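You operate a simulated robot arm through the tools that you are given. There is no shell and no other tool.

You run a simulated robot arm. Do the job below in one go: nothing can be reset, and whatever is moved stays where it is left.

## Task
Switch to the upper shaft, set about 40 N on it, slacken the lower tension to zero and jog.

It is judged by the outcome, as a careful person would: the job done as asked, and still so three seconds after it is handed in. It fails if anything else is knocked over, pushed out of place, dropped, spilled or broken.

## Robot
A 7-joint arm with a two-finger parallel gripper, fixed in place. Base frame: the origin is on the floor under the middle of its stand, x ahead of it, y to its left, z up. Readings come in mm, degrees, newtons and seconds.
It reaches about 1479 mm from its shoulder. Its first joint turns from -166.0 to 166.0 degrees. Payload 4.4 kg.
The tool frame sits at the grasp point between the pads (the TCP): z along the fingers, y along the line on which they close. The tips reach 23 mm beyond it. The gripper opens to 94 mm. The fingers are 38 mm wide and 10 mm thick; the gripper's body (54 by 96 mm) begins 39 mm behind the TCP.
Orientation is that of the tool frame in the base frame, as [roll, pitch, yaw] about the fixed x, y, z axes, in that order (R = Rz(yaw) Ry(pitch) Rx(roll)). With the fingers straight down and closing along the base's y, the tool's x points along the base's -x, its y along +y and its z along -z.

## Interface
- The arm moves only by the tool apply_moves. Its argument "deltas" is a list of rows, each an object of numbers (a shift or turn left out is 0, a gripper value left out holds the last): "tx", "ty", "tz": the shift along the tool's x, y, z in units of 20 mm (1.0 is 20 mm); "ax", "ay", "az": the turn, a rotation vector about the tool's x, y, z in units of 4 degrees (1.0 is 4 degrees); "fingers": the opening, from 0 (shut) to 1 (fully open). In form: [{"tx": .., "ty": .., "tz": .., "ax": .., "ay": .., "az": .., "fingers": ..}, ...]. A call has 1 to 20 rows; each row shifts and turns the commanded pose from where the row before left it, along the tool's axes as they then stand. A call with a number of a shift or a turn outside -1 to 1 is refused whole. A row lasts 0.2 s, in which the tool goes at most 50 mm and 8.6 degrees; a call with a longer step from one row to the next is refused whole, and so is a gripper value outside its range. Where a pose cannot be reached the arm comes as near as it can. A force on the tool above 90 N (or 10 N above the force at the start of the call, whichever is more), or a blocked arm, ends the call early, and 0.2 s more pass. The fingers move at their own pace (about 72 mm/s each) and stop on an object; they squeeze with about 42 N. The grip force told is the motor's: it shows also when the fingers shut on nothing. Time passes only in rows, and 0.2 s behind the last, so rows that do not move let the fingers close. It gives the time, the measured TCP pose, the force on the tool (base axes), the opening and the grip force at its end, in the units of the frame above (readings bear some noise), with the torque about the TCP (base axes, N m) and any sound that the robot's microphone picked up, and new pictures: "pictures" is both (left out), scene, wrist or none.
- Cameras (640 x 400 px; columns grow to the right, rows downward): "scene" is fixed at [51.8, -500.3, 1537.1]; the picture's right is [0.79, -0.61, 0.00], its down [-0.33, -0.43, -0.84] and it looks along [0.51, 0.67, -0.54] (base axes); focal length 372 px, centre (320, 200). "wrist" rides on the gripper at [86, 16, -74] in the tool frame; the picture's right is [-0.18, 0.98, 0.00], its down [-0.58, -0.11, -0.81] and it looks along [-0.79, -0.15, 0.59] (tool axes); focal length 243 px, centre (320, 200). There is no depth. A picture from a camera that has moved, and an enlarged one, comes with that camera's place and axes in the base frame and with its lens.
- zoom(camera, box): a new picture of the part [left, top, right, bottom] of that camera's present view, enlarged. The clock stands still meanwhile.
- job_done(): hands the job in; it is judged then, once.

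Nothing tells you positions but the pictures and the camera data. Unless the task says otherwise, let go and move clear before handing in.

The tools are called after "Call:" as a command line: name --argument value ..., lists and objects as JSON in quotes. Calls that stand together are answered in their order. apply_moves: Moves the arm, as the interface text tells. Its arguments: {"type":"object","properties":{"deltas":{"type":"array"},"pictures":{"type":"string","enum":["both","scene","wrist","none"]}},"required":["deltas"]} The other tools are called the same way: zoom (camera, box) takes an enlarged picture of a part of a camera's view; job_done () hands the job in.

At the start:

```text
time: 0.0
tcp_pos: [504.2, 410.8, 1161.3]
tcp_rot: [179.9, 0.0, -180.0]
contact_force: [0.2, -0.1, -0.1]
ft_torque: [-0.05, 0.01, 0.01]
opening: 94.1
grip_force: 0.1
```

scene: 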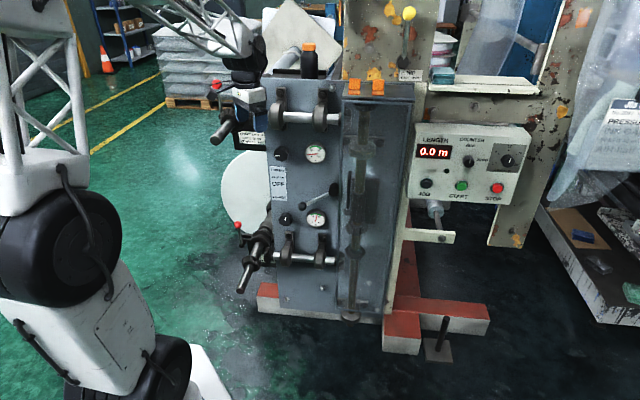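
wrist: 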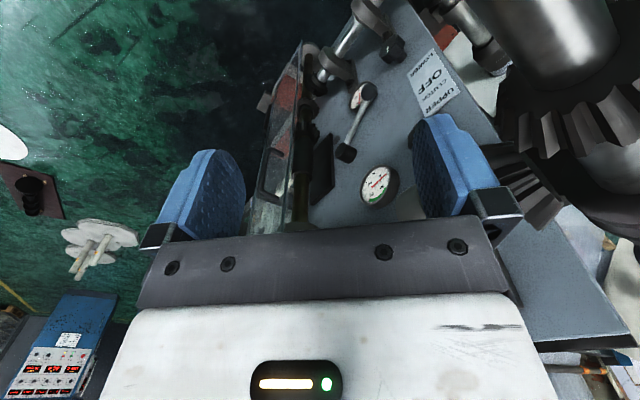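

I see a machine with two shafts, two gauges with knobs, a lever/selector with a label (UPPER/OFF/LOWER), and a control panel with a jog button. I'll enlarge several parts of the view before moving.

Call:
zoom --camera "scene" --box '[250, 120, 350, 200]'

Call:
zoom --camera "scene" --box '[250, 180, 350, 260]'

Call:
zoom --camera "scene" --box '[400, 120, 540, 210]'

Call:
zoom --camera "scene" --box '[200, 60, 440, 330]'

Call:
zoom --camera "wrist" --box '[240, 0, 560, 240]'

```text
5.00 times, centred on (300, 160) of scene
camera zoom: at [51.8, -500.3, 1537.1], right [0.79, -0.61, 0.0], down [-0.33, -0.43, -0.84], along [0.51, 0.67, -0.54], focal length 1857 px, centre (420, 400)
```

zoom: 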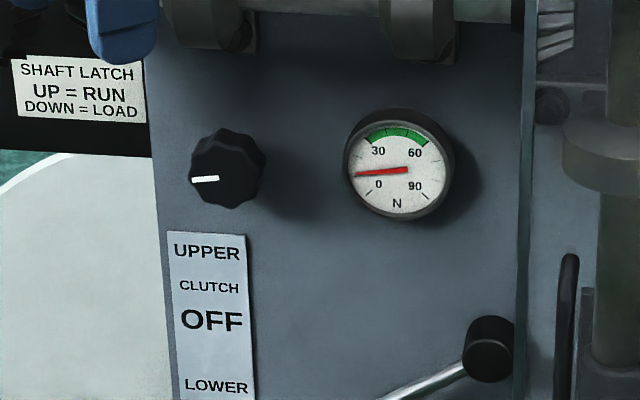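

```text
5.00 times, centred on (300, 220) of scene
camera zoom: at [51.8, -500.3, 1537.1], right [0.79, -0.61, 0.0], down [-0.33, -0.43, -0.84], along [0.51, 0.67, -0.54], focal length 1857 px, centre (420, 100)
```

zoom: 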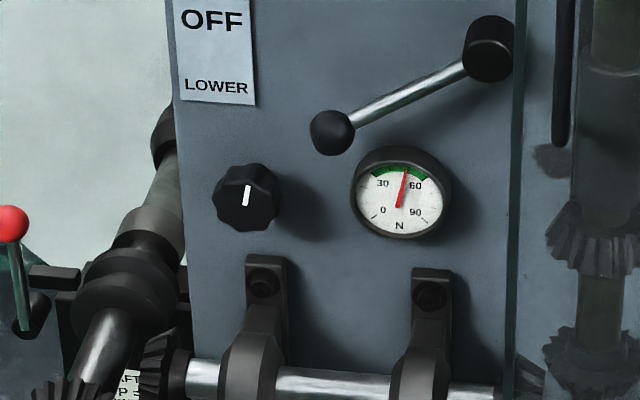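

```text
4.44 times, centred on (470, 165) of scene
camera zoom: at [51.8, -500.3, 1537.1], right [0.79, -0.61, 0.0], down [-0.33, -0.43, -0.84], along [0.51, 0.67, -0.54], focal length 1651 px, centre (-347, 356)
```

zoom: 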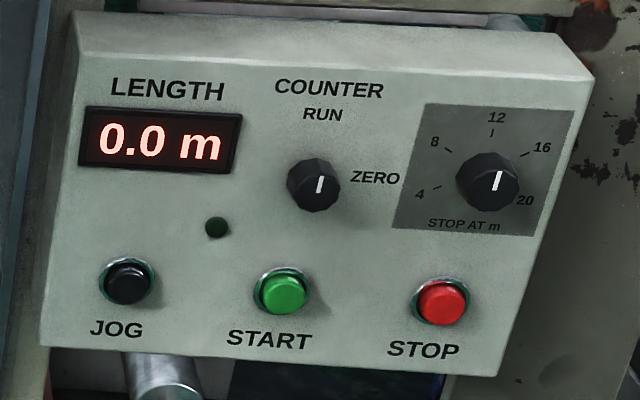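

```text
1.48 times, centred on (320, 195) of scene
camera zoom: at [51.8, -500.3, 1537.1], right [0.79, -0.61, 0.0], down [-0.33, -0.43, -0.84], along [0.51, 0.67, -0.54], focal length 550 px, centre (320, 207)
```

zoom: 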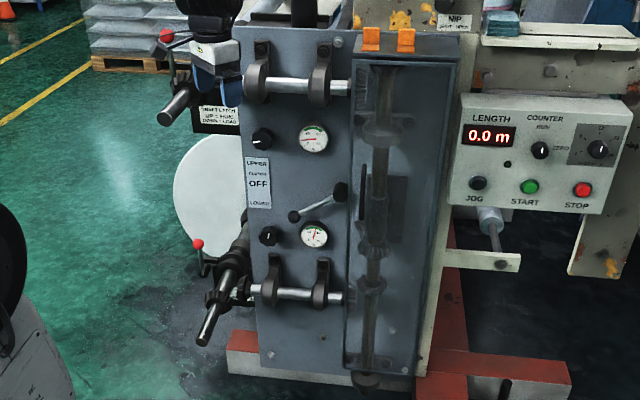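

```text
1.67 times, centred on (400, 120) of wrist
camera zoom: at [418.0, 427.3, 1235.4], right [0.18, 0.98, 0.0], down [0.58, -0.11, 0.81], along [0.79, -0.15, -0.59], focal length 404 px, centre (187, 333)
```

zoom: 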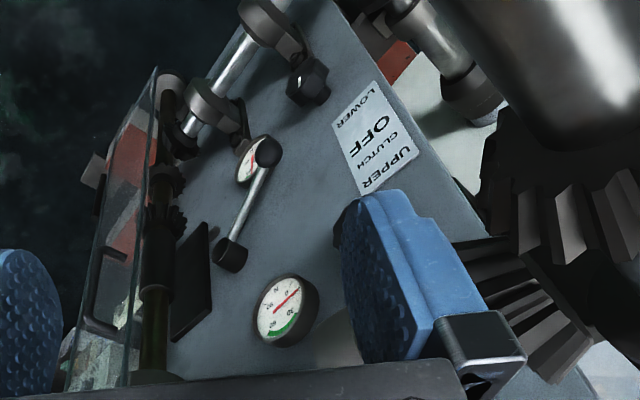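

The grey panel looks vertical and faces the scene camera, with the clutch lever apparently pointing at LOWER. I'll check the two shaft latches and the rest of the surroundings closely before moving.

Call:
zoom --camera "scene" --box '[190, 60, 290, 150]'

Call:
zoom --camera "scene" --box '[210, 210, 310, 300]'

Call:
zoom --camera "scene" --box '[340, 0, 460, 110]'

Call:
zoom --camera "scene" --box '[330, 80, 420, 330]'

Call:
zoom --camera "wrist" --box '[0, 200, 160, 400]'

```text
4.44 times, centred on (240, 105) of scene
camera zoom: at [51.8, -500.3, 1537.1], right [0.79, -0.61, 0.0], down [-0.33, -0.43, -0.84], along [0.51, 0.67, -0.54], focal length 1651 px, centre (676, 622)
```

zoom: 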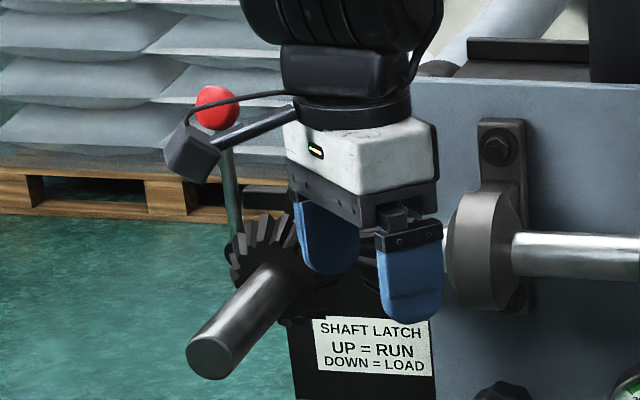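

```text
4.44 times, centred on (260, 255) of scene
camera zoom: at [51.8, -500.3, 1537.1], right [0.79, -0.61, 0.0], down [-0.33, -0.43, -0.84], along [0.51, 0.67, -0.54], focal length 1651 px, centre (587, -44)
```

zoom: 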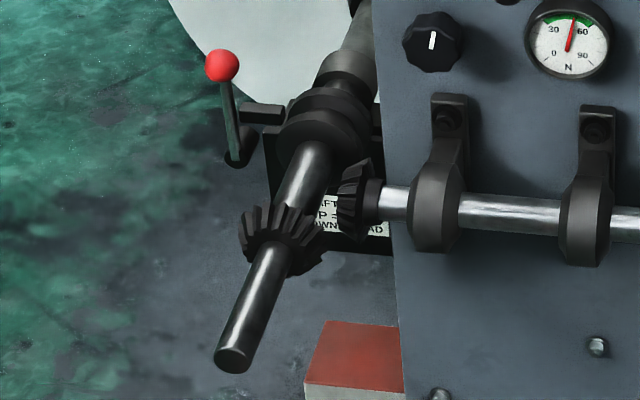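

```text
3.64 times, centred on (400, 55) of scene
camera zoom: at [51.8, -500.3, 1537.1], right [0.79, -0.61, 0.0], down [-0.33, -0.43, -0.84], along [0.51, 0.67, -0.54], focal length 1351 px, centre (29, 727)
```

zoom: 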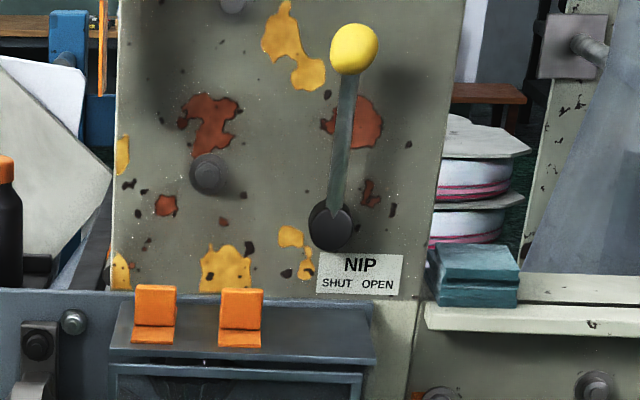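

```text
1.60 times, centred on (375, 205) of scene
camera zoom: at [51.8, -500.3, 1537.1], right [0.79, -0.61, 0.0], down [-0.33, -0.43, -0.84], along [0.51, 0.67, -0.54], focal length 594 px, centre (232, 192)
```

zoom: 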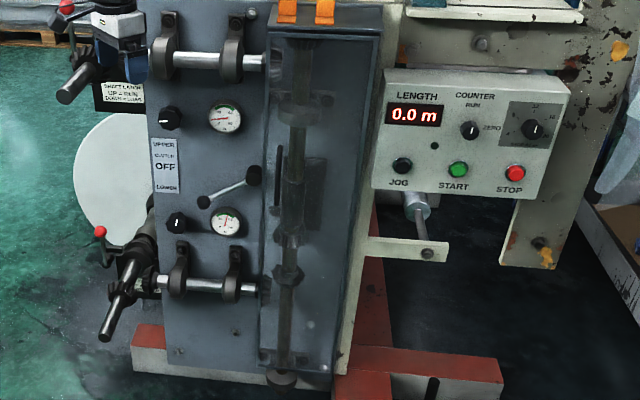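

```text
2.00 times, centred on (80, 300) of wrist
camera zoom: at [418.0, 427.3, 1235.4], right [0.18, 0.98, 0.0], down [0.58, -0.11, 0.81], along [0.79, -0.15, -0.59], focal length 485 px, centre (800, 0)
```

zoom: 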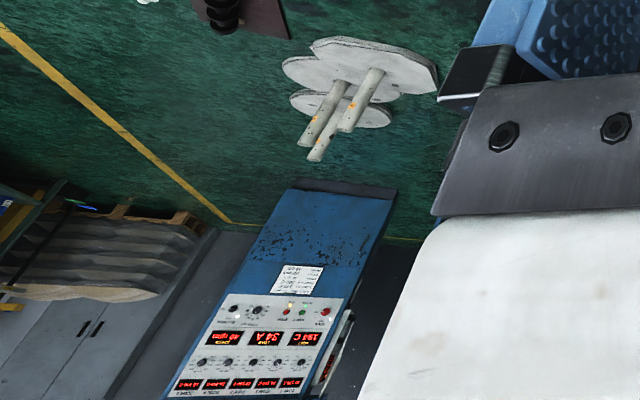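

Both latches look up (RUN), and the gripper seems to hang close to the upper shaft and its bevel gear. I'll look at that side in the wrist view before backing off.

Call:
zoom --camera "wrist" --box '[380, 0, 640, 200]'

Call:
zoom --camera "wrist" --box '[440, 150, 640, 400]'

Call:
zoom --camera "scene" --box '[0, 0, 260, 200]'

```text
2.00 times, centred on (510, 100) of wrist
camera zoom: at [418.0, 427.3, 1235.4], right [0.18, 0.98, 0.0], down [0.58, -0.11, 0.81], along [0.79, -0.15, -0.59], focal length 485 px, centre (-60, 400)
```

zoom: 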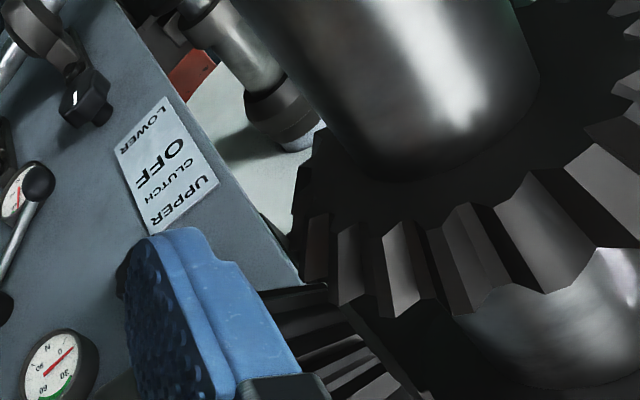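

```text
1.60 times, centred on (540, 275) of wrist
camera zoom: at [418.0, 427.3, 1235.4], right [0.18, 0.98, 0.0], down [0.58, -0.11, 0.81], along [0.79, -0.15, -0.59], focal length 388 px, centre (-32, 80)
```

zoom: 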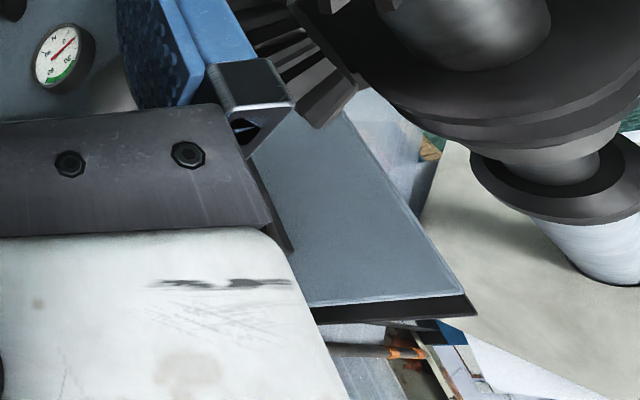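

```text
2.00 times, centred on (130, 100) of scene
camera zoom: at [51.8, -500.3, 1537.1], right [0.79, -0.61, 0.0], down [-0.33, -0.43, -0.84], along [0.51, 0.67, -0.54], focal length 743 px, centre (700, 400)
```

zoom: 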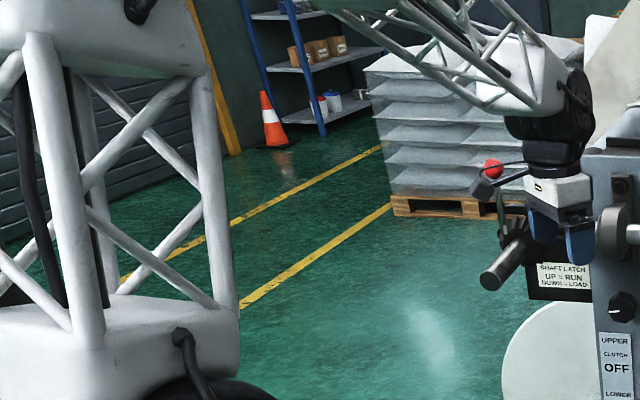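

The gripper hangs just to the machine's right of the upper shaft, about 40 mm from its gear. I'll lift and slide away towards -y, clear of the shaft, and look again.

Call:
apply_moves --deltas '[{"tz": -1}, {"tz": -1}, {"tz": -1}, {"ty": -1}, {"ty": -1}, {"ty": -1}, {"ty": -1}, {"ty": -1}, {"ty": -1}, {"ty": -1}, {"ty": -1}]' --pictures "both"

```text
time: 2.4
tcp_pos: [505.4, 251.0, 1221.7]
tcp_rot: [-180.0, 0.0, -179.8]
contact_force: [-0.3, 0.7, -0.3]
ft_torque: [0.03, 0.02, 0.06]
opening: 93.9
grip_force: 0.0
camera wrist: at [418.5, 267.4, 1295.6], right [0.18, 0.98, 0.0], down [0.58, -0.11, 0.81], along [0.79, -0.15, -0.59], focal length 243 px, centre (320, 200)
```

scene: 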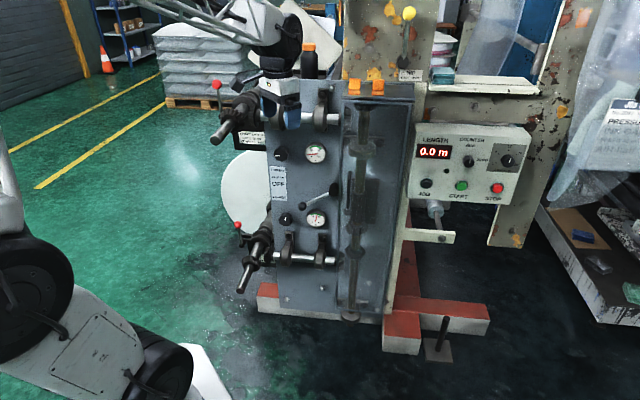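
wrist: 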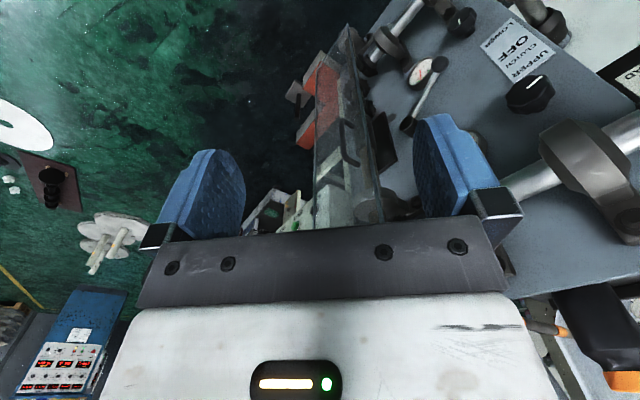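

The gripper is clear of the shaft now. I'll zoom both views to triangulate the knobs, lever and gauges.

Call:
zoom --camera "wrist" --box '[340, 0, 640, 190]'

Call:
zoom --camera "scene" --box '[210, 75, 310, 165]'

Call:
zoom --camera "scene" --box '[260, 170, 360, 250]'

Call:
zoom --camera "scene" --box '[210, 60, 330, 150]'

```text
2.11 times, centred on (490, 95) of wrist
camera zoom: at [418.5, 267.4, 1295.6], right [0.18, 0.98, 0.0], down [0.58, -0.11, 0.81], along [0.79, -0.15, -0.59], focal length 511 px, centre (-38, 421)
```

zoom: 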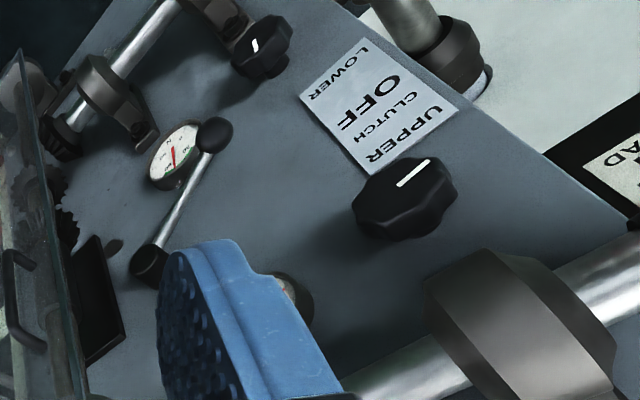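

```text
4.44 times, centred on (260, 120) of scene
camera zoom: at [51.8, -500.3, 1537.1], right [0.79, -0.61, 0.0], down [-0.33, -0.43, -0.84], along [0.51, 0.67, -0.54], focal length 1651 px, centre (587, 556)
```

zoom: 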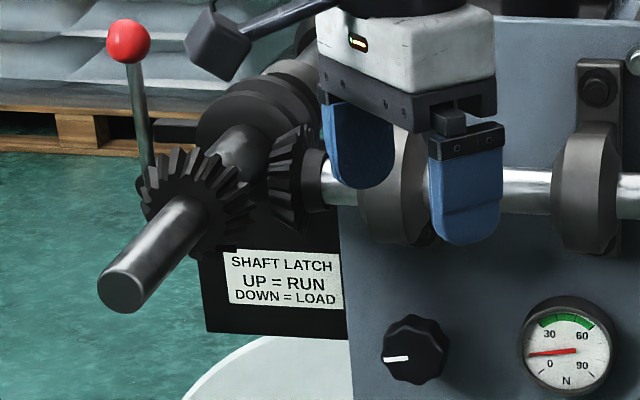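

```text
5.00 times, centred on (310, 210) of scene
camera zoom: at [51.8, -500.3, 1537.1], right [0.79, -0.61, 0.0], down [-0.33, -0.43, -0.84], along [0.51, 0.67, -0.54], focal length 1857 px, centre (370, 150)
```

zoom: 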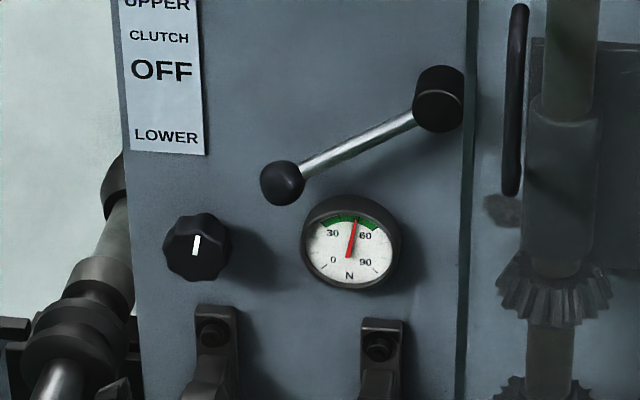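

```text
4.44 times, centred on (270, 105) of scene
camera zoom: at [51.8, -500.3, 1537.1], right [0.79, -0.61, 0.0], down [-0.33, -0.43, -0.84], along [0.51, 0.67, -0.54], focal length 1651 px, centre (542, 622)
```

zoom: 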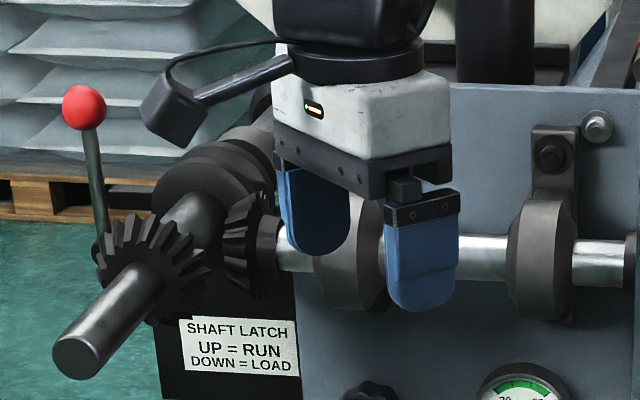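

The panel works out as a vertical plane facing about 45° (inward normal roughly [0.71, 0.71, 0]). The upper knob is near (690, 559, 940), the lever ball near (725, 485, 730), the lower knob near (680, 545, 660) and the gauges to the right of the knobs. I'll turn the tool so the fingers point at the panel, well in front of it.

Call:
apply_moves --deltas '[{"az": -1}, {"az": -1}, {"az": -1}, {"az": -1}, {"az": -1}, {"az": -1}, {"az": -1}, {"az": -1}, {"az": -1}, {"az": -1}, {"az": -1}, {"az": -0.25}]' --pictures "both"

```text
time: 5.0
tcp_pos: [503.8, 251.7, 1220.3]
tcp_rot: [180.0, 0.0, -135.0]
contact_force: [0.7, 0.5, 0.8]
ft_torque: [0.02, 0.0, 0.01]
opening: 94.1
grip_force: 0.1
camera wrist: at [432.0, 201.2, 1295.5], right [-0.57, 0.82, 0.0], down [0.49, 0.33, 0.81], along [0.67, 0.46, -0.59], focal length 243 px, centre (320, 200)
```

scene: 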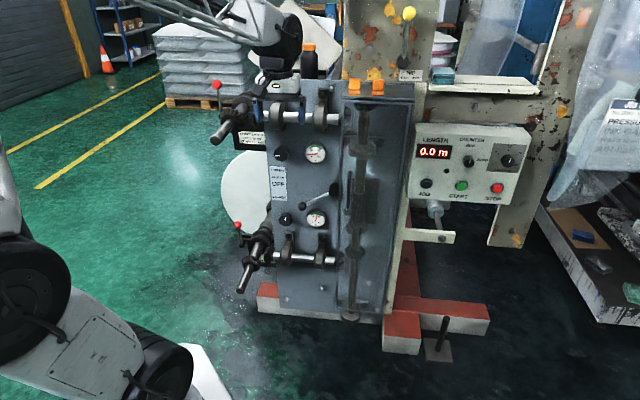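
wrist: 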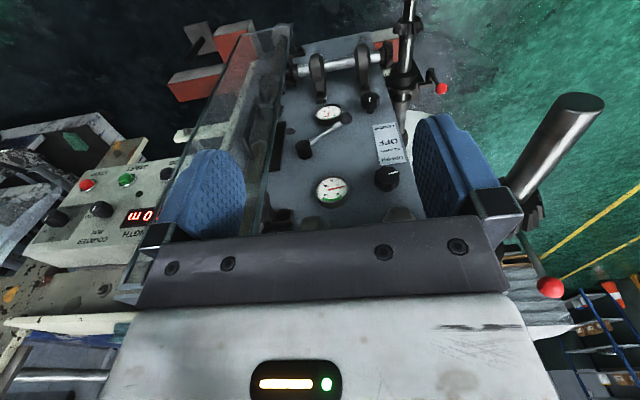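

The wrist camera now faces the panel. I'll zoom in for accurate positions of the knobs, lever and the control box.

Call:
zoom --camera "wrist" --box '[260, 20, 440, 230]'

Call:
zoom --camera "wrist" --box '[20, 130, 200, 260]'

Call:
zoom --camera "wrist" --box '[360, 20, 640, 300]'

```text
1.90 times, centred on (350, 125) of wrist
camera zoom: at [432.0, 201.2, 1295.5], right [-0.57, 0.82, 0.0], down [0.49, 0.33, 0.81], along [0.67, 0.46, -0.59], focal length 462 px, centre (263, 343)
```

zoom: 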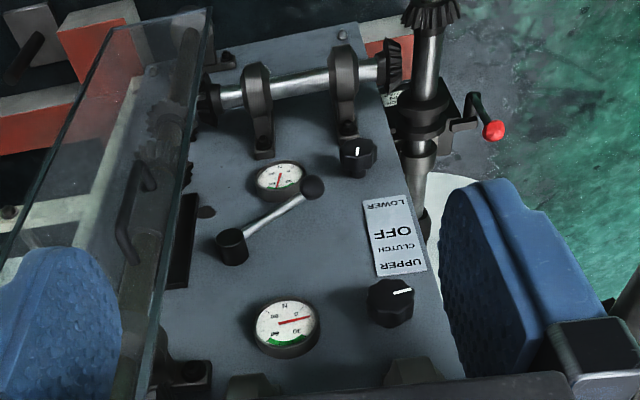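

```text
3.08 times, centred on (110, 195) of wrist
camera zoom: at [432.0, 201.2, 1295.5], right [-0.57, 0.82, 0.0], down [0.49, 0.33, 0.81], along [0.67, 0.46, -0.59], focal length 746 px, centre (966, 215)
```

zoom: 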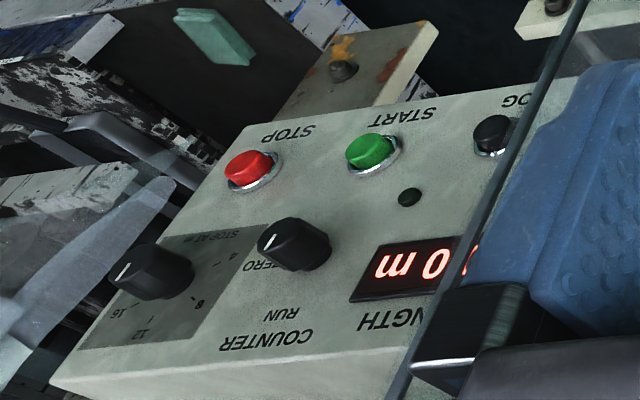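

```text
1.43 times, centred on (500, 160) of wrist
camera zoom: at [432.0, 201.2, 1295.5], right [-0.57, 0.82, 0.0], down [0.49, 0.33, 0.81], along [0.67, 0.46, -0.59], focal length 347 px, centre (63, 257)
```

zoom: 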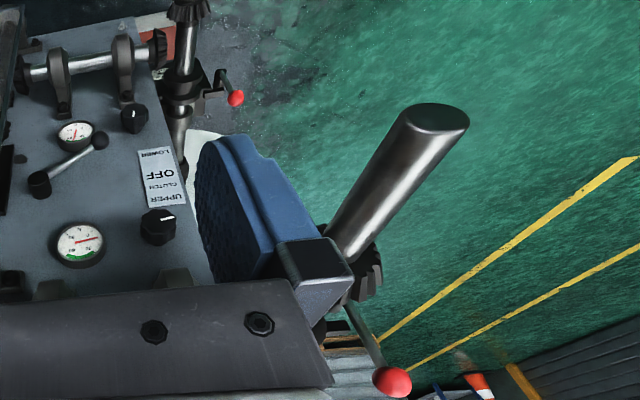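

Using corrected views I now place the upper knob at about (665, 528, 961), the lower knob at the same x,y with z≈674, the lever ball at about (715, 478, 743), and the lever hub at z≈815. I'll pitch the tool up in place until the fingers point at the panel.

Call:
apply_moves --deltas '[{"ay": -1}, {"ay": -1}, {"ay": -1}, {"ay": -1}, {"ay": -1}, {"ay": -1}, {"ay": -1}, {"ay": -1}, {"ay": -1}, {"ay": -1}, {"ay": -1}]' --pictures "both"

```text
time: 7.4
tcp_pos: [504.2, 251.4, 1221.0]
tcp_rot: [180.0, 44.0, -135.0]
contact_force: [-0.3, -0.2, 0.0]
ft_torque: [0.0, 0.0, -0.02]
opening: 94.0
grip_force: 0.1
camera wrist: at [412.3, 182.2, 1214.3], right [-0.6, 0.79, 0.13], down [-0.02, -0.18, 0.98], along [0.8, 0.59, 0.13], focal length 243 px, centre (320, 200)
```

scene: 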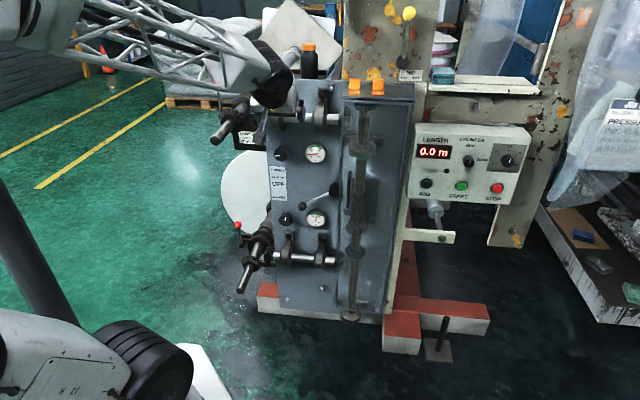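
wrist: 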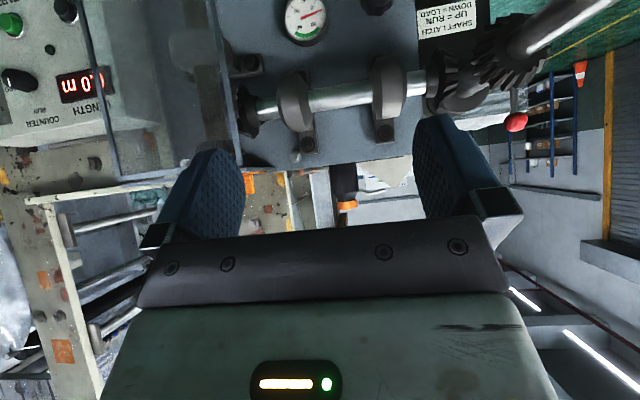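

The turn is going cleanly and the forearm stays above the shaft. I'll finish pitching to horizontal.

Call:
apply_moves --deltas '[{"ay": -1}, {"ay": -1}, {"ay": -1}, {"ay": -1}, {"ay": -1}, {"ay": -1}, {"ay": -1}, {"ay": -1}, {"ay": -1}, {"ay": -1}, {"ay": -1}, {"ay": -0.5}]' --pictures "both"

```text
time: 10.0
tcp_pos: [505.8, 251.3, 1221.6]
tcp_rot: [4.1, 89.8, 49.0]
contact_force: [-0.4, 0.3, 0.0]
ft_torque: [0.02, -0.01, -0.04]
opening: 93.9
grip_force: 0.0
camera wrist: at [440.9, 210.0, 1134.2], right [-0.7, 0.69, 0.18], down [-0.49, -0.65, 0.58], along [0.52, 0.31, 0.79], focal length 243 px, centre (320, 200)
```

scene: 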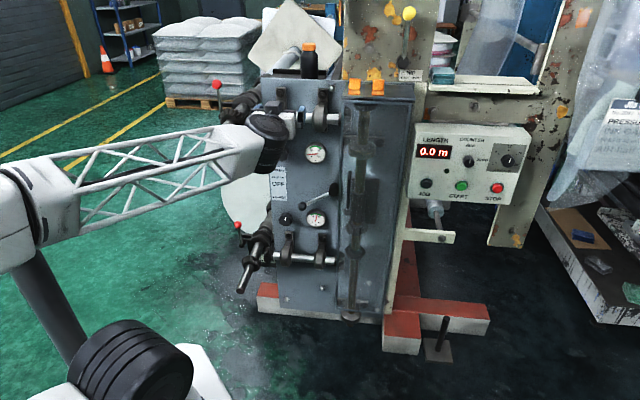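
wrist: 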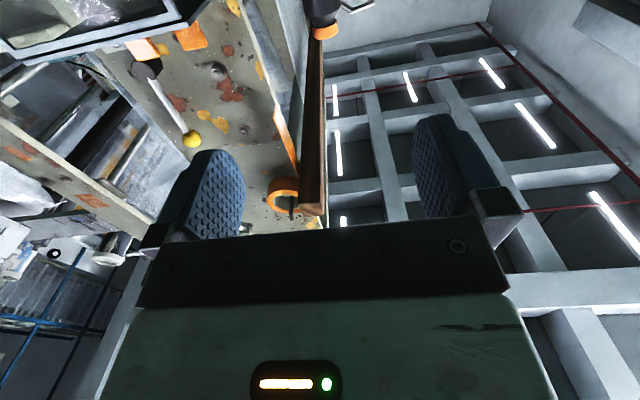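

The fingers now point at the panel. I'll lower the tool in front of the panel in stages, keeping it about 300 mm clear, closing the fingers on the way so I can push the lever.

Call:
apply_moves --deltas '[{"tx": 1, "fingers": 0}, {"tx": 1}, {"tx": 1}, {"tx": 1}, {"tx": 1}, {"tx": 1}, {"tx": 1}, {"tx": 1}, {"tx": 1}, {"tx": 1}, {"tx": 1}, {"tx": 1}]' --pictures "both"

```text
time: 12.6
tcp_pos: [504.0, 252.0, 980.6]
tcp_rot: [158.7, 90.0, -156.3]
contact_force: [-0.5, 0.2, -0.3]
ft_torque: [0.04, 0.01, -0.04]
opening: 0.0
grip_force: 41.7
camera wrist: at [439.7, 209.5, 894.2], right [-0.7, 0.69, 0.18], down [-0.49, -0.65, 0.58], along [0.52, 0.31, 0.79], focal length 243 px, centre (320, 200)
```

scene: 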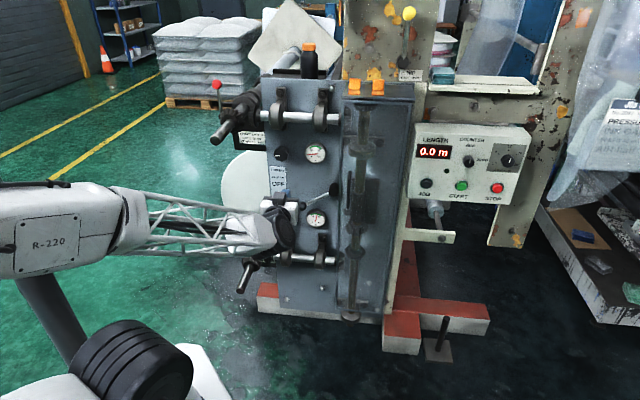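
wrist: 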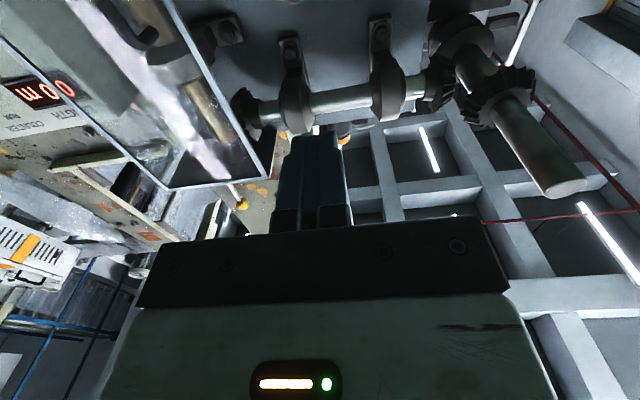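

Clear so far. I'll lower to about z≈731 and shift slightly right so that the closed fingers line up beneath the lever rod.

Call:
apply_moves --deltas '[{"tx": 1}, {"tx": 1}, {"tx": 1}, {"tx": 1}, {"tx": 1}, {"tx": 1}, {"tx": 1}, {"tx": 1}, {"tx": 1}, {"tx": 1}, {"tx": 1}, {"tx": 1}, {"tx": 0.5, "ty": -0.95}]' --pictures "both"

```text
time: 15.4
tcp_pos: [517.9, 238.0, 730.3]
tcp_rot: [-58.8, 90.0, -13.8]
contact_force: [-0.1, -0.5, 0.9]
ft_torque: [-0.02, 0.02, 0.0]
opening: 0.3
grip_force: 42.5
camera wrist: at [454.0, 197.0, 643.8], right [-0.7, 0.69, 0.18], down [-0.49, -0.65, 0.58], along [0.52, 0.31, 0.79], focal length 243 px, centre (320, 200)
```

scene: 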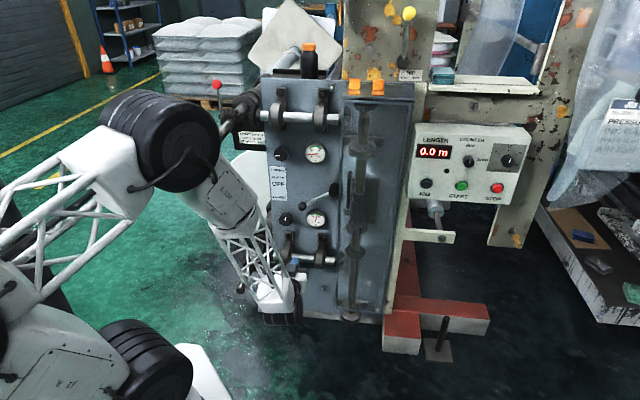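
wrist: 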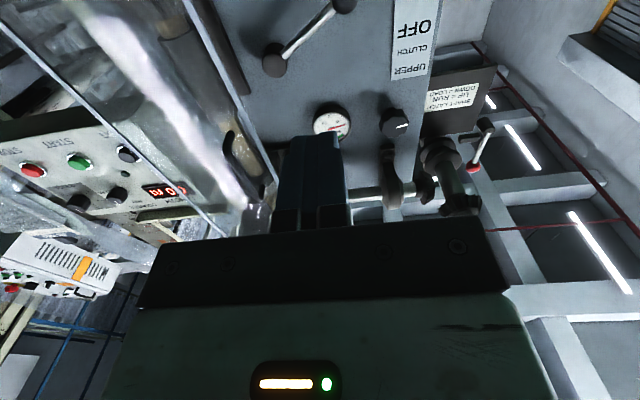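

The arm's elbow swung up near the upper shaft's end in this view. I'll check that for contact before going further.

Call:
zoom --camera "scene" --box '[90, 60, 290, 190]'

Call:
zoom --camera "scene" --box '[200, 180, 340, 340]'

Call:
zoom --camera "wrist" --box '[220, 0, 540, 230]'

```text
3.08 times, centred on (190, 125) of scene
camera zoom: at [51.8, -500.3, 1537.1], right [0.79, -0.61, 0.0], down [-0.33, -0.43, -0.84], along [0.51, 0.67, -0.54], focal length 1143 px, centre (720, 431)
```

zoom: 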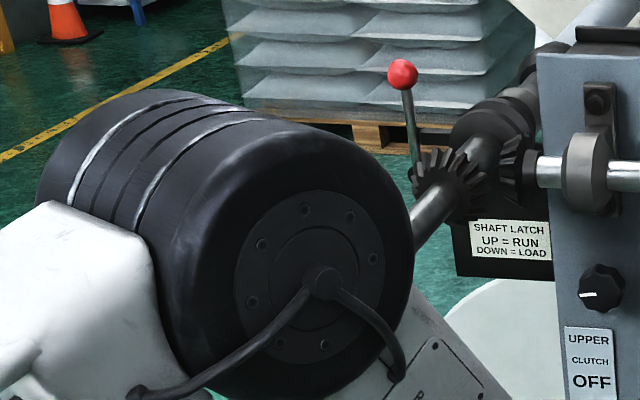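

```text
2.50 times, centred on (270, 260) of scene
camera zoom: at [51.8, -500.3, 1537.1], right [0.79, -0.61, 0.0], down [-0.33, -0.43, -0.84], along [0.51, 0.67, -0.54], focal length 929 px, centre (445, 50)
```

zoom: 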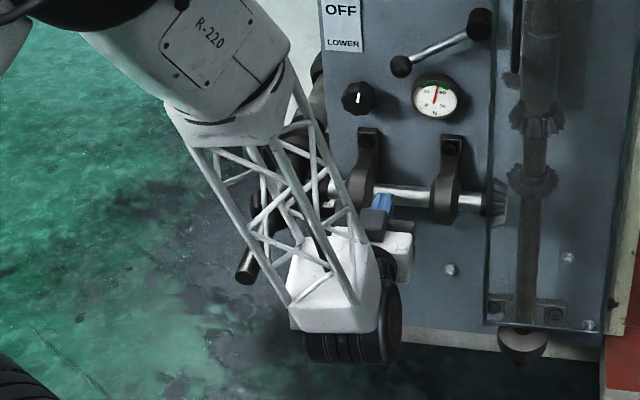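

```text
1.74 times, centred on (380, 115) of wrist
camera zoom: at [454.0, 197.0, 643.8], right [-0.7, 0.69, 0.18], down [-0.49, -0.65, 0.58], along [0.52, 0.31, 0.79], focal length 422 px, centre (216, 348)
```

zoom: 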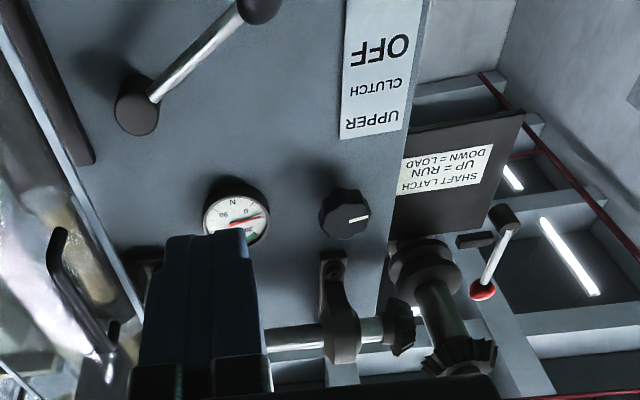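

The shaft and latch haven't moved, so nothing has been touched. From this wrist view the lever ball is at about u=169 (along the panel), z≈745, and the hub at u≈284, z≈808. I'll shift so the closed fingers come in under the rod between the ball and hub, advance to about 40 mm short, then look.

Call:
apply_moves --deltas '[{"ty": -0.6, "tx": -0.17}, {"ty": -0.6, "tx": -0.17}, {"tz": 1}, {"tz": 1}, {"tz": 1}, {"tz": 1}, {"tz": 1}, {"tz": 1}]' --pictures "both"

```text
time: 17.2
tcp_pos: [621.3, 306.4, 738.1]
tcp_rot: [-17.2, 89.9, 27.8]
contact_force: [-0.5, 1.1, 0.3]
ft_torque: [0.02, 0.0, 0.0]
opening: 0.1
grip_force: 41.5
camera wrist: at [556.5, 264.5, 651.4], right [-0.7, 0.69, 0.18], down [-0.49, -0.65, 0.58], along [0.52, 0.31, 0.79], focal length 243 px, centre (320, 200)
```

scene: 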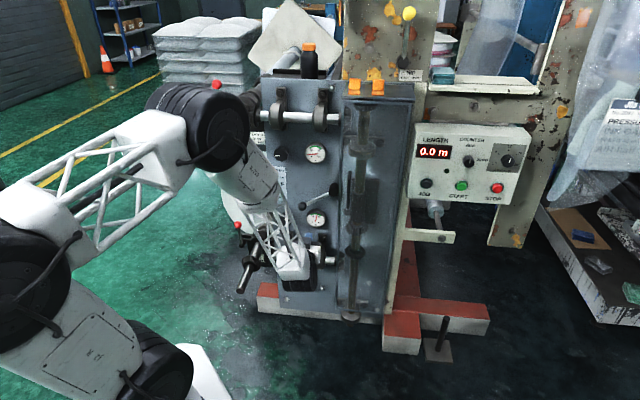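
wrist: 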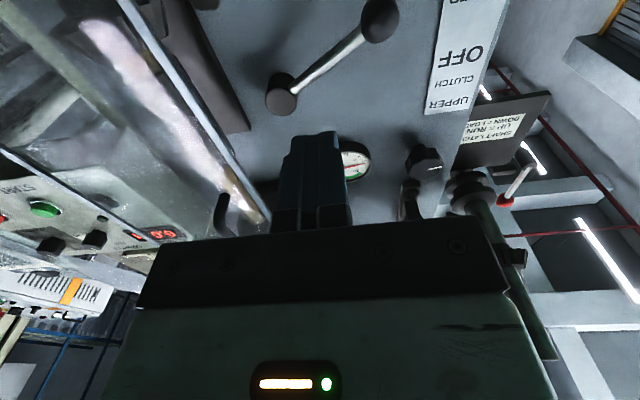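

I want to be sure where the elbow is relative to the upper shaft before moving closer, so I'll zoom in on the arm.

Call:
zoom --camera "scene" --box '[0, 70, 330, 400]'

Call:
zoom --camera "scene" --box '[140, 70, 280, 170]'

Call:
zoom --camera "wrist" --box '[440, 100, 640, 300]'

```text
1.21 times, centred on (165, 235) of scene
camera zoom: at [51.8, -500.3, 1537.1], right [0.79, -0.61, 0.0], down [-0.33, -0.43, -0.84], along [0.51, 0.67, -0.54], focal length 450 px, centre (508, 158)
```

zoom: 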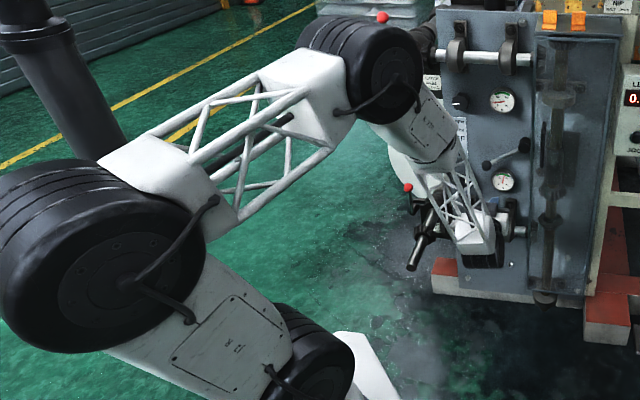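

```text
4.00 times, centred on (210, 120) of scene
camera zoom: at [51.8, -500.3, 1537.1], right [0.79, -0.61, 0.0], down [-0.33, -0.43, -0.84], along [0.51, 0.67, -0.54], focal length 1486 px, centre (760, 520)
```

zoom: 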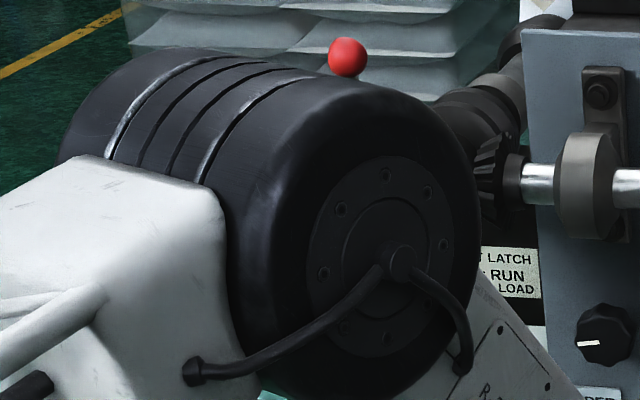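

```text
2.00 times, centred on (540, 200) of wrist
camera zoom: at [556.5, 264.5, 651.4], right [-0.7, 0.69, 0.18], down [-0.49, -0.65, 0.58], along [0.52, 0.31, 0.79], focal length 485 px, centre (-120, 200)
```

zoom: 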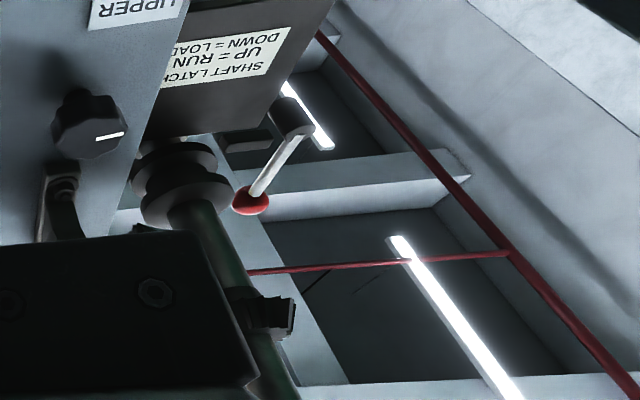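

The elbow is in front of (nearer the camera than) the upper shaft end by an estimated 100 mm, so I'll advance in small steps and re-check it each time.

Call:
apply_moves --deltas '[{"tz": 1}, {"tz": 1}]' --pictures "scene"

Call:
zoom --camera "scene" --box '[140, 70, 280, 170]'

```text
time: 17.8
tcp_pos: [647.6, 333.0, 737.6]
tcp_rot: [-13.9, 90.0, 31.2]
contact_force: [0.8, 1.0, -0.8]
ft_torque: [-0.02, 0.03, 0.01]
opening: 0.0
grip_force: 42.1
```

scene: 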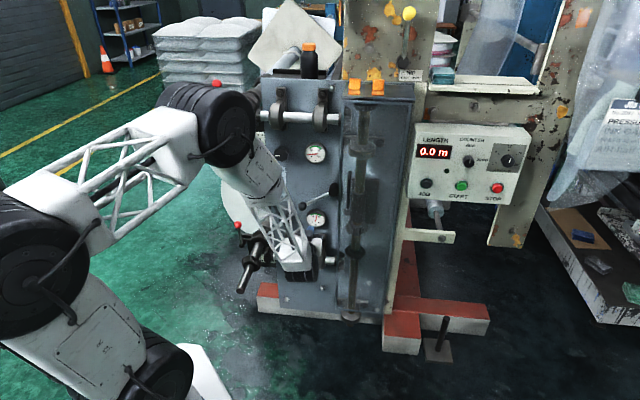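

```text
4.00 times, centred on (210, 120) of scene
camera zoom: at [51.8, -500.3, 1537.1], right [0.79, -0.61, 0.0], down [-0.33, -0.43, -0.84], along [0.51, 0.67, -0.54], focal length 1486 px, centre (760, 520)
```

zoom: 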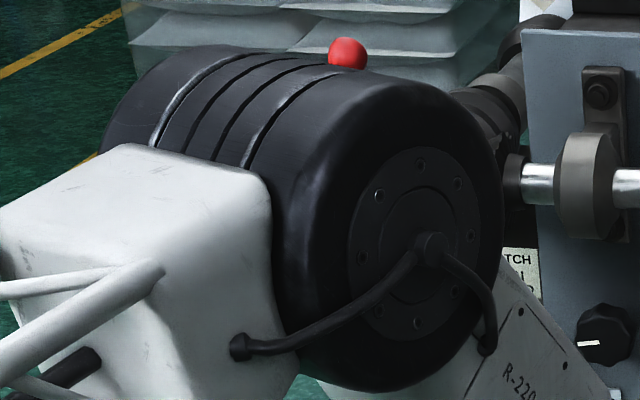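

The elbow advances toward the upper shaft end as I push in with a level tool, so that posture is unsafe. I'll back off, rise, and tilt the tool 45° nose-down so the wrist and elbow ride higher, above the shaft.

Call:
apply_moves --deltas '[{"tz": -1}, {"tz": -1}, {"tz": -1}, {"tz": -1}, {"tz": -1}, {"tz": -1}, {"tx": -1}, {"tx": -1}, {"tx": -1}, {"tx": -1}, {"tx": -1}, {"tx": -1}, {"tx": -1}]' --pictures "scene"

```text
time: 20.6
tcp_pos: [561.1, 250.0, 878.6]
tcp_rot: [132.0, 89.9, 177.0]
contact_force: [0.5, 0.7, 0.1]
ft_torque: [-0.01, -0.02, 0.01]
opening: 0.0
grip_force: 42.3
```

scene: 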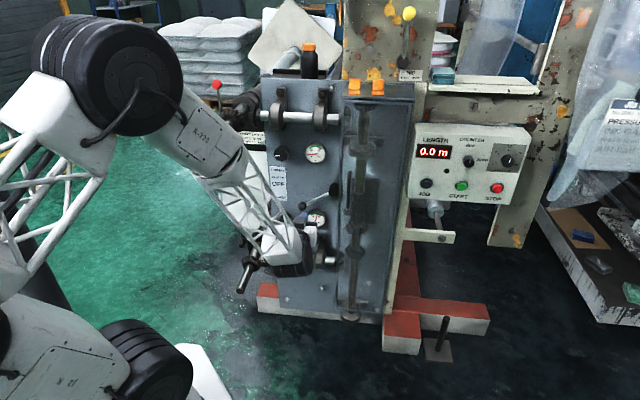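

The elbow is now well back and high. Next I'll tilt the tool 45° nose-down here and see how the arm settles.

Call:
apply_moves --deltas '[{"ay": 1}, {"ay": 1}, {"ay": 1}, {"ay": 1}, {"ay": 1}, {"ay": 1}, {"ay": 1}, {"ay": 1}, {"ay": 1}, {"ay": 1}, {"ay": 1}, {"ay": 0.25}]' --pictures "both"

```text
time: 23.2
tcp_pos: [563.6, 248.5, 878.0]
tcp_rot: [180.0, 44.8, -135.0]
contact_force: [0.2, 0.1, 0.3]
ft_torque: [-0.01, -0.02, 0.04]
opening: 0.0
grip_force: 41.1
camera wrist: at [471.3, 180.1, 869.0], right [-0.6, 0.79, 0.13], down [-0.03, -0.19, 0.98], along [0.8, 0.59, 0.14], focal length 243 px, centre (320, 200)
```

scene: 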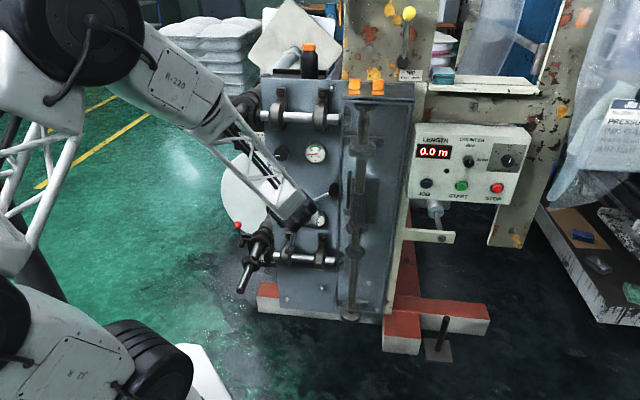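
wrist: 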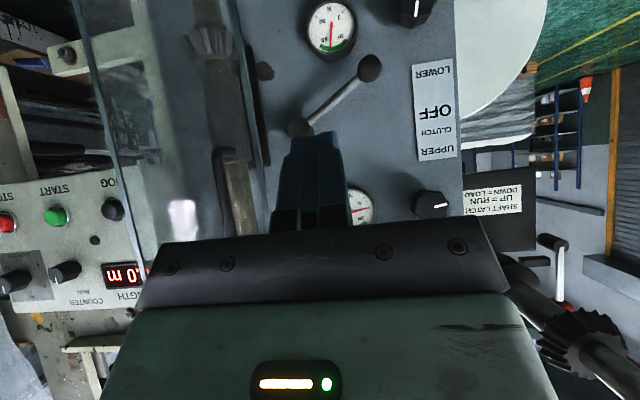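

This tilted posture keeps the elbow high and clear, and the wrist camera now sees the panel almost face-on. I'll zoom to measure the lever, knobs and gauges from here.

Call:
zoom --camera "wrist" --box '[220, 0, 480, 240]'

Call:
zoom --camera "wrist" --box '[280, 0, 440, 100]'

Call:
zoom --camera "wrist" --box '[0, 140, 180, 300]'

```text
1.67 times, centred on (350, 120) of wrist
camera zoom: at [471.3, 180.1, 869.0], right [-0.6, 0.79, 0.13], down [-0.03, -0.19, 0.98], along [0.8, 0.59, 0.14], focal length 404 px, centre (270, 333)
```

zoom: 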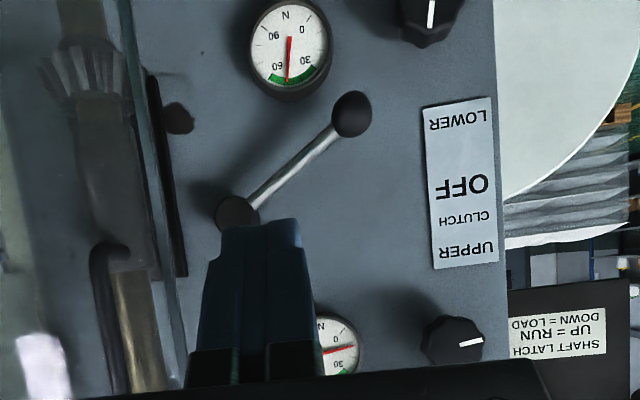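

```text
4.00 times, centred on (360, 50) of wrist
camera zoom: at [471.3, 180.1, 869.0], right [-0.6, 0.79, 0.13], down [-0.03, -0.19, 0.98], along [0.8, 0.59, 0.14], focal length 970 px, centre (160, 800)
```

zoom: 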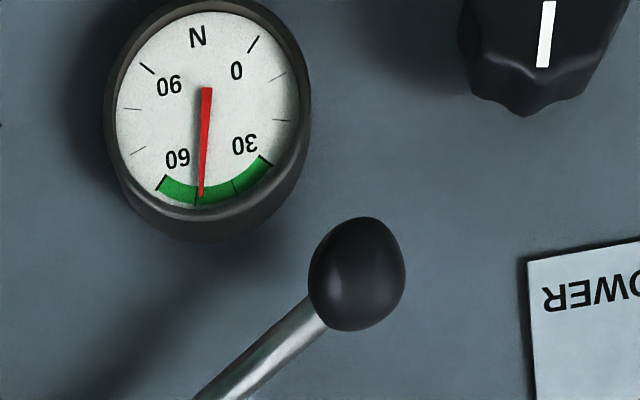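

```text
2.50 times, centred on (90, 220) of wrist
camera zoom: at [471.3, 180.1, 869.0], right [-0.6, 0.79, 0.13], down [-0.03, -0.19, 0.98], along [0.8, 0.59, 0.14], focal length 606 px, centre (895, 150)
```

zoom: 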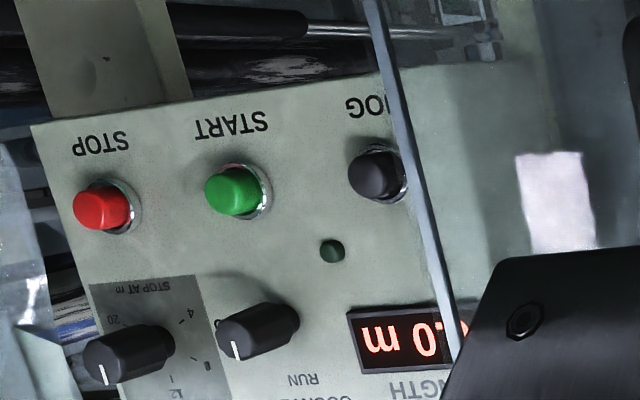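

From this view the lever ball is at u≈167, z≈742, and the hub at u≈281, z≈808, about 30° below horizontal. I'll bring the closed, tilted fingers along a line that passes just under the rod, stopping short to check.

Call:
apply_moves --deltas '[{"tx": -1, "ty": 0.1}, {"tx": -1, "ty": 0.1}, {"tx": -1, "ty": 0.1}, {"tx": -1, "ty": 0.09}, {"tx": -0.11}, {"tz": 1}, {"tz": 1}, {"tz": 1}, {"tz": 1}, {"tz": 1}, {"tz": 1}, {"tz": 1}, {"tz": 1}]' --pictures "both"

```text
time: 26.0
tcp_pos: [679.4, 376.0, 822.3]
tcp_rot: [-179.9, 45.0, -134.9]
contact_force: [1.0, -0.1, -0.4]
ft_torque: [-0.04, -0.04, 0.0]
opening: 0.1
grip_force: 41.9
camera wrist: at [587.1, 306.8, 814.3], right [-0.6, 0.79, 0.13], down [-0.04, -0.19, 0.98], along [0.8, 0.59, 0.14], focal length 243 px, centre (320, 200)
```

scene: 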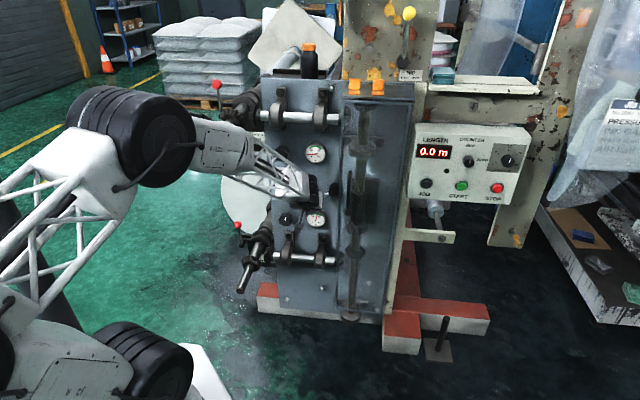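
wrist: 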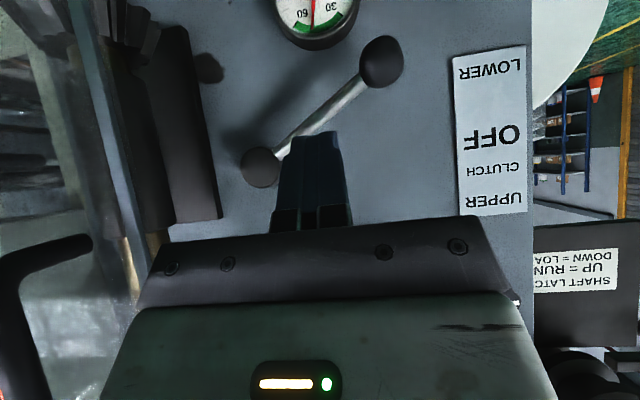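

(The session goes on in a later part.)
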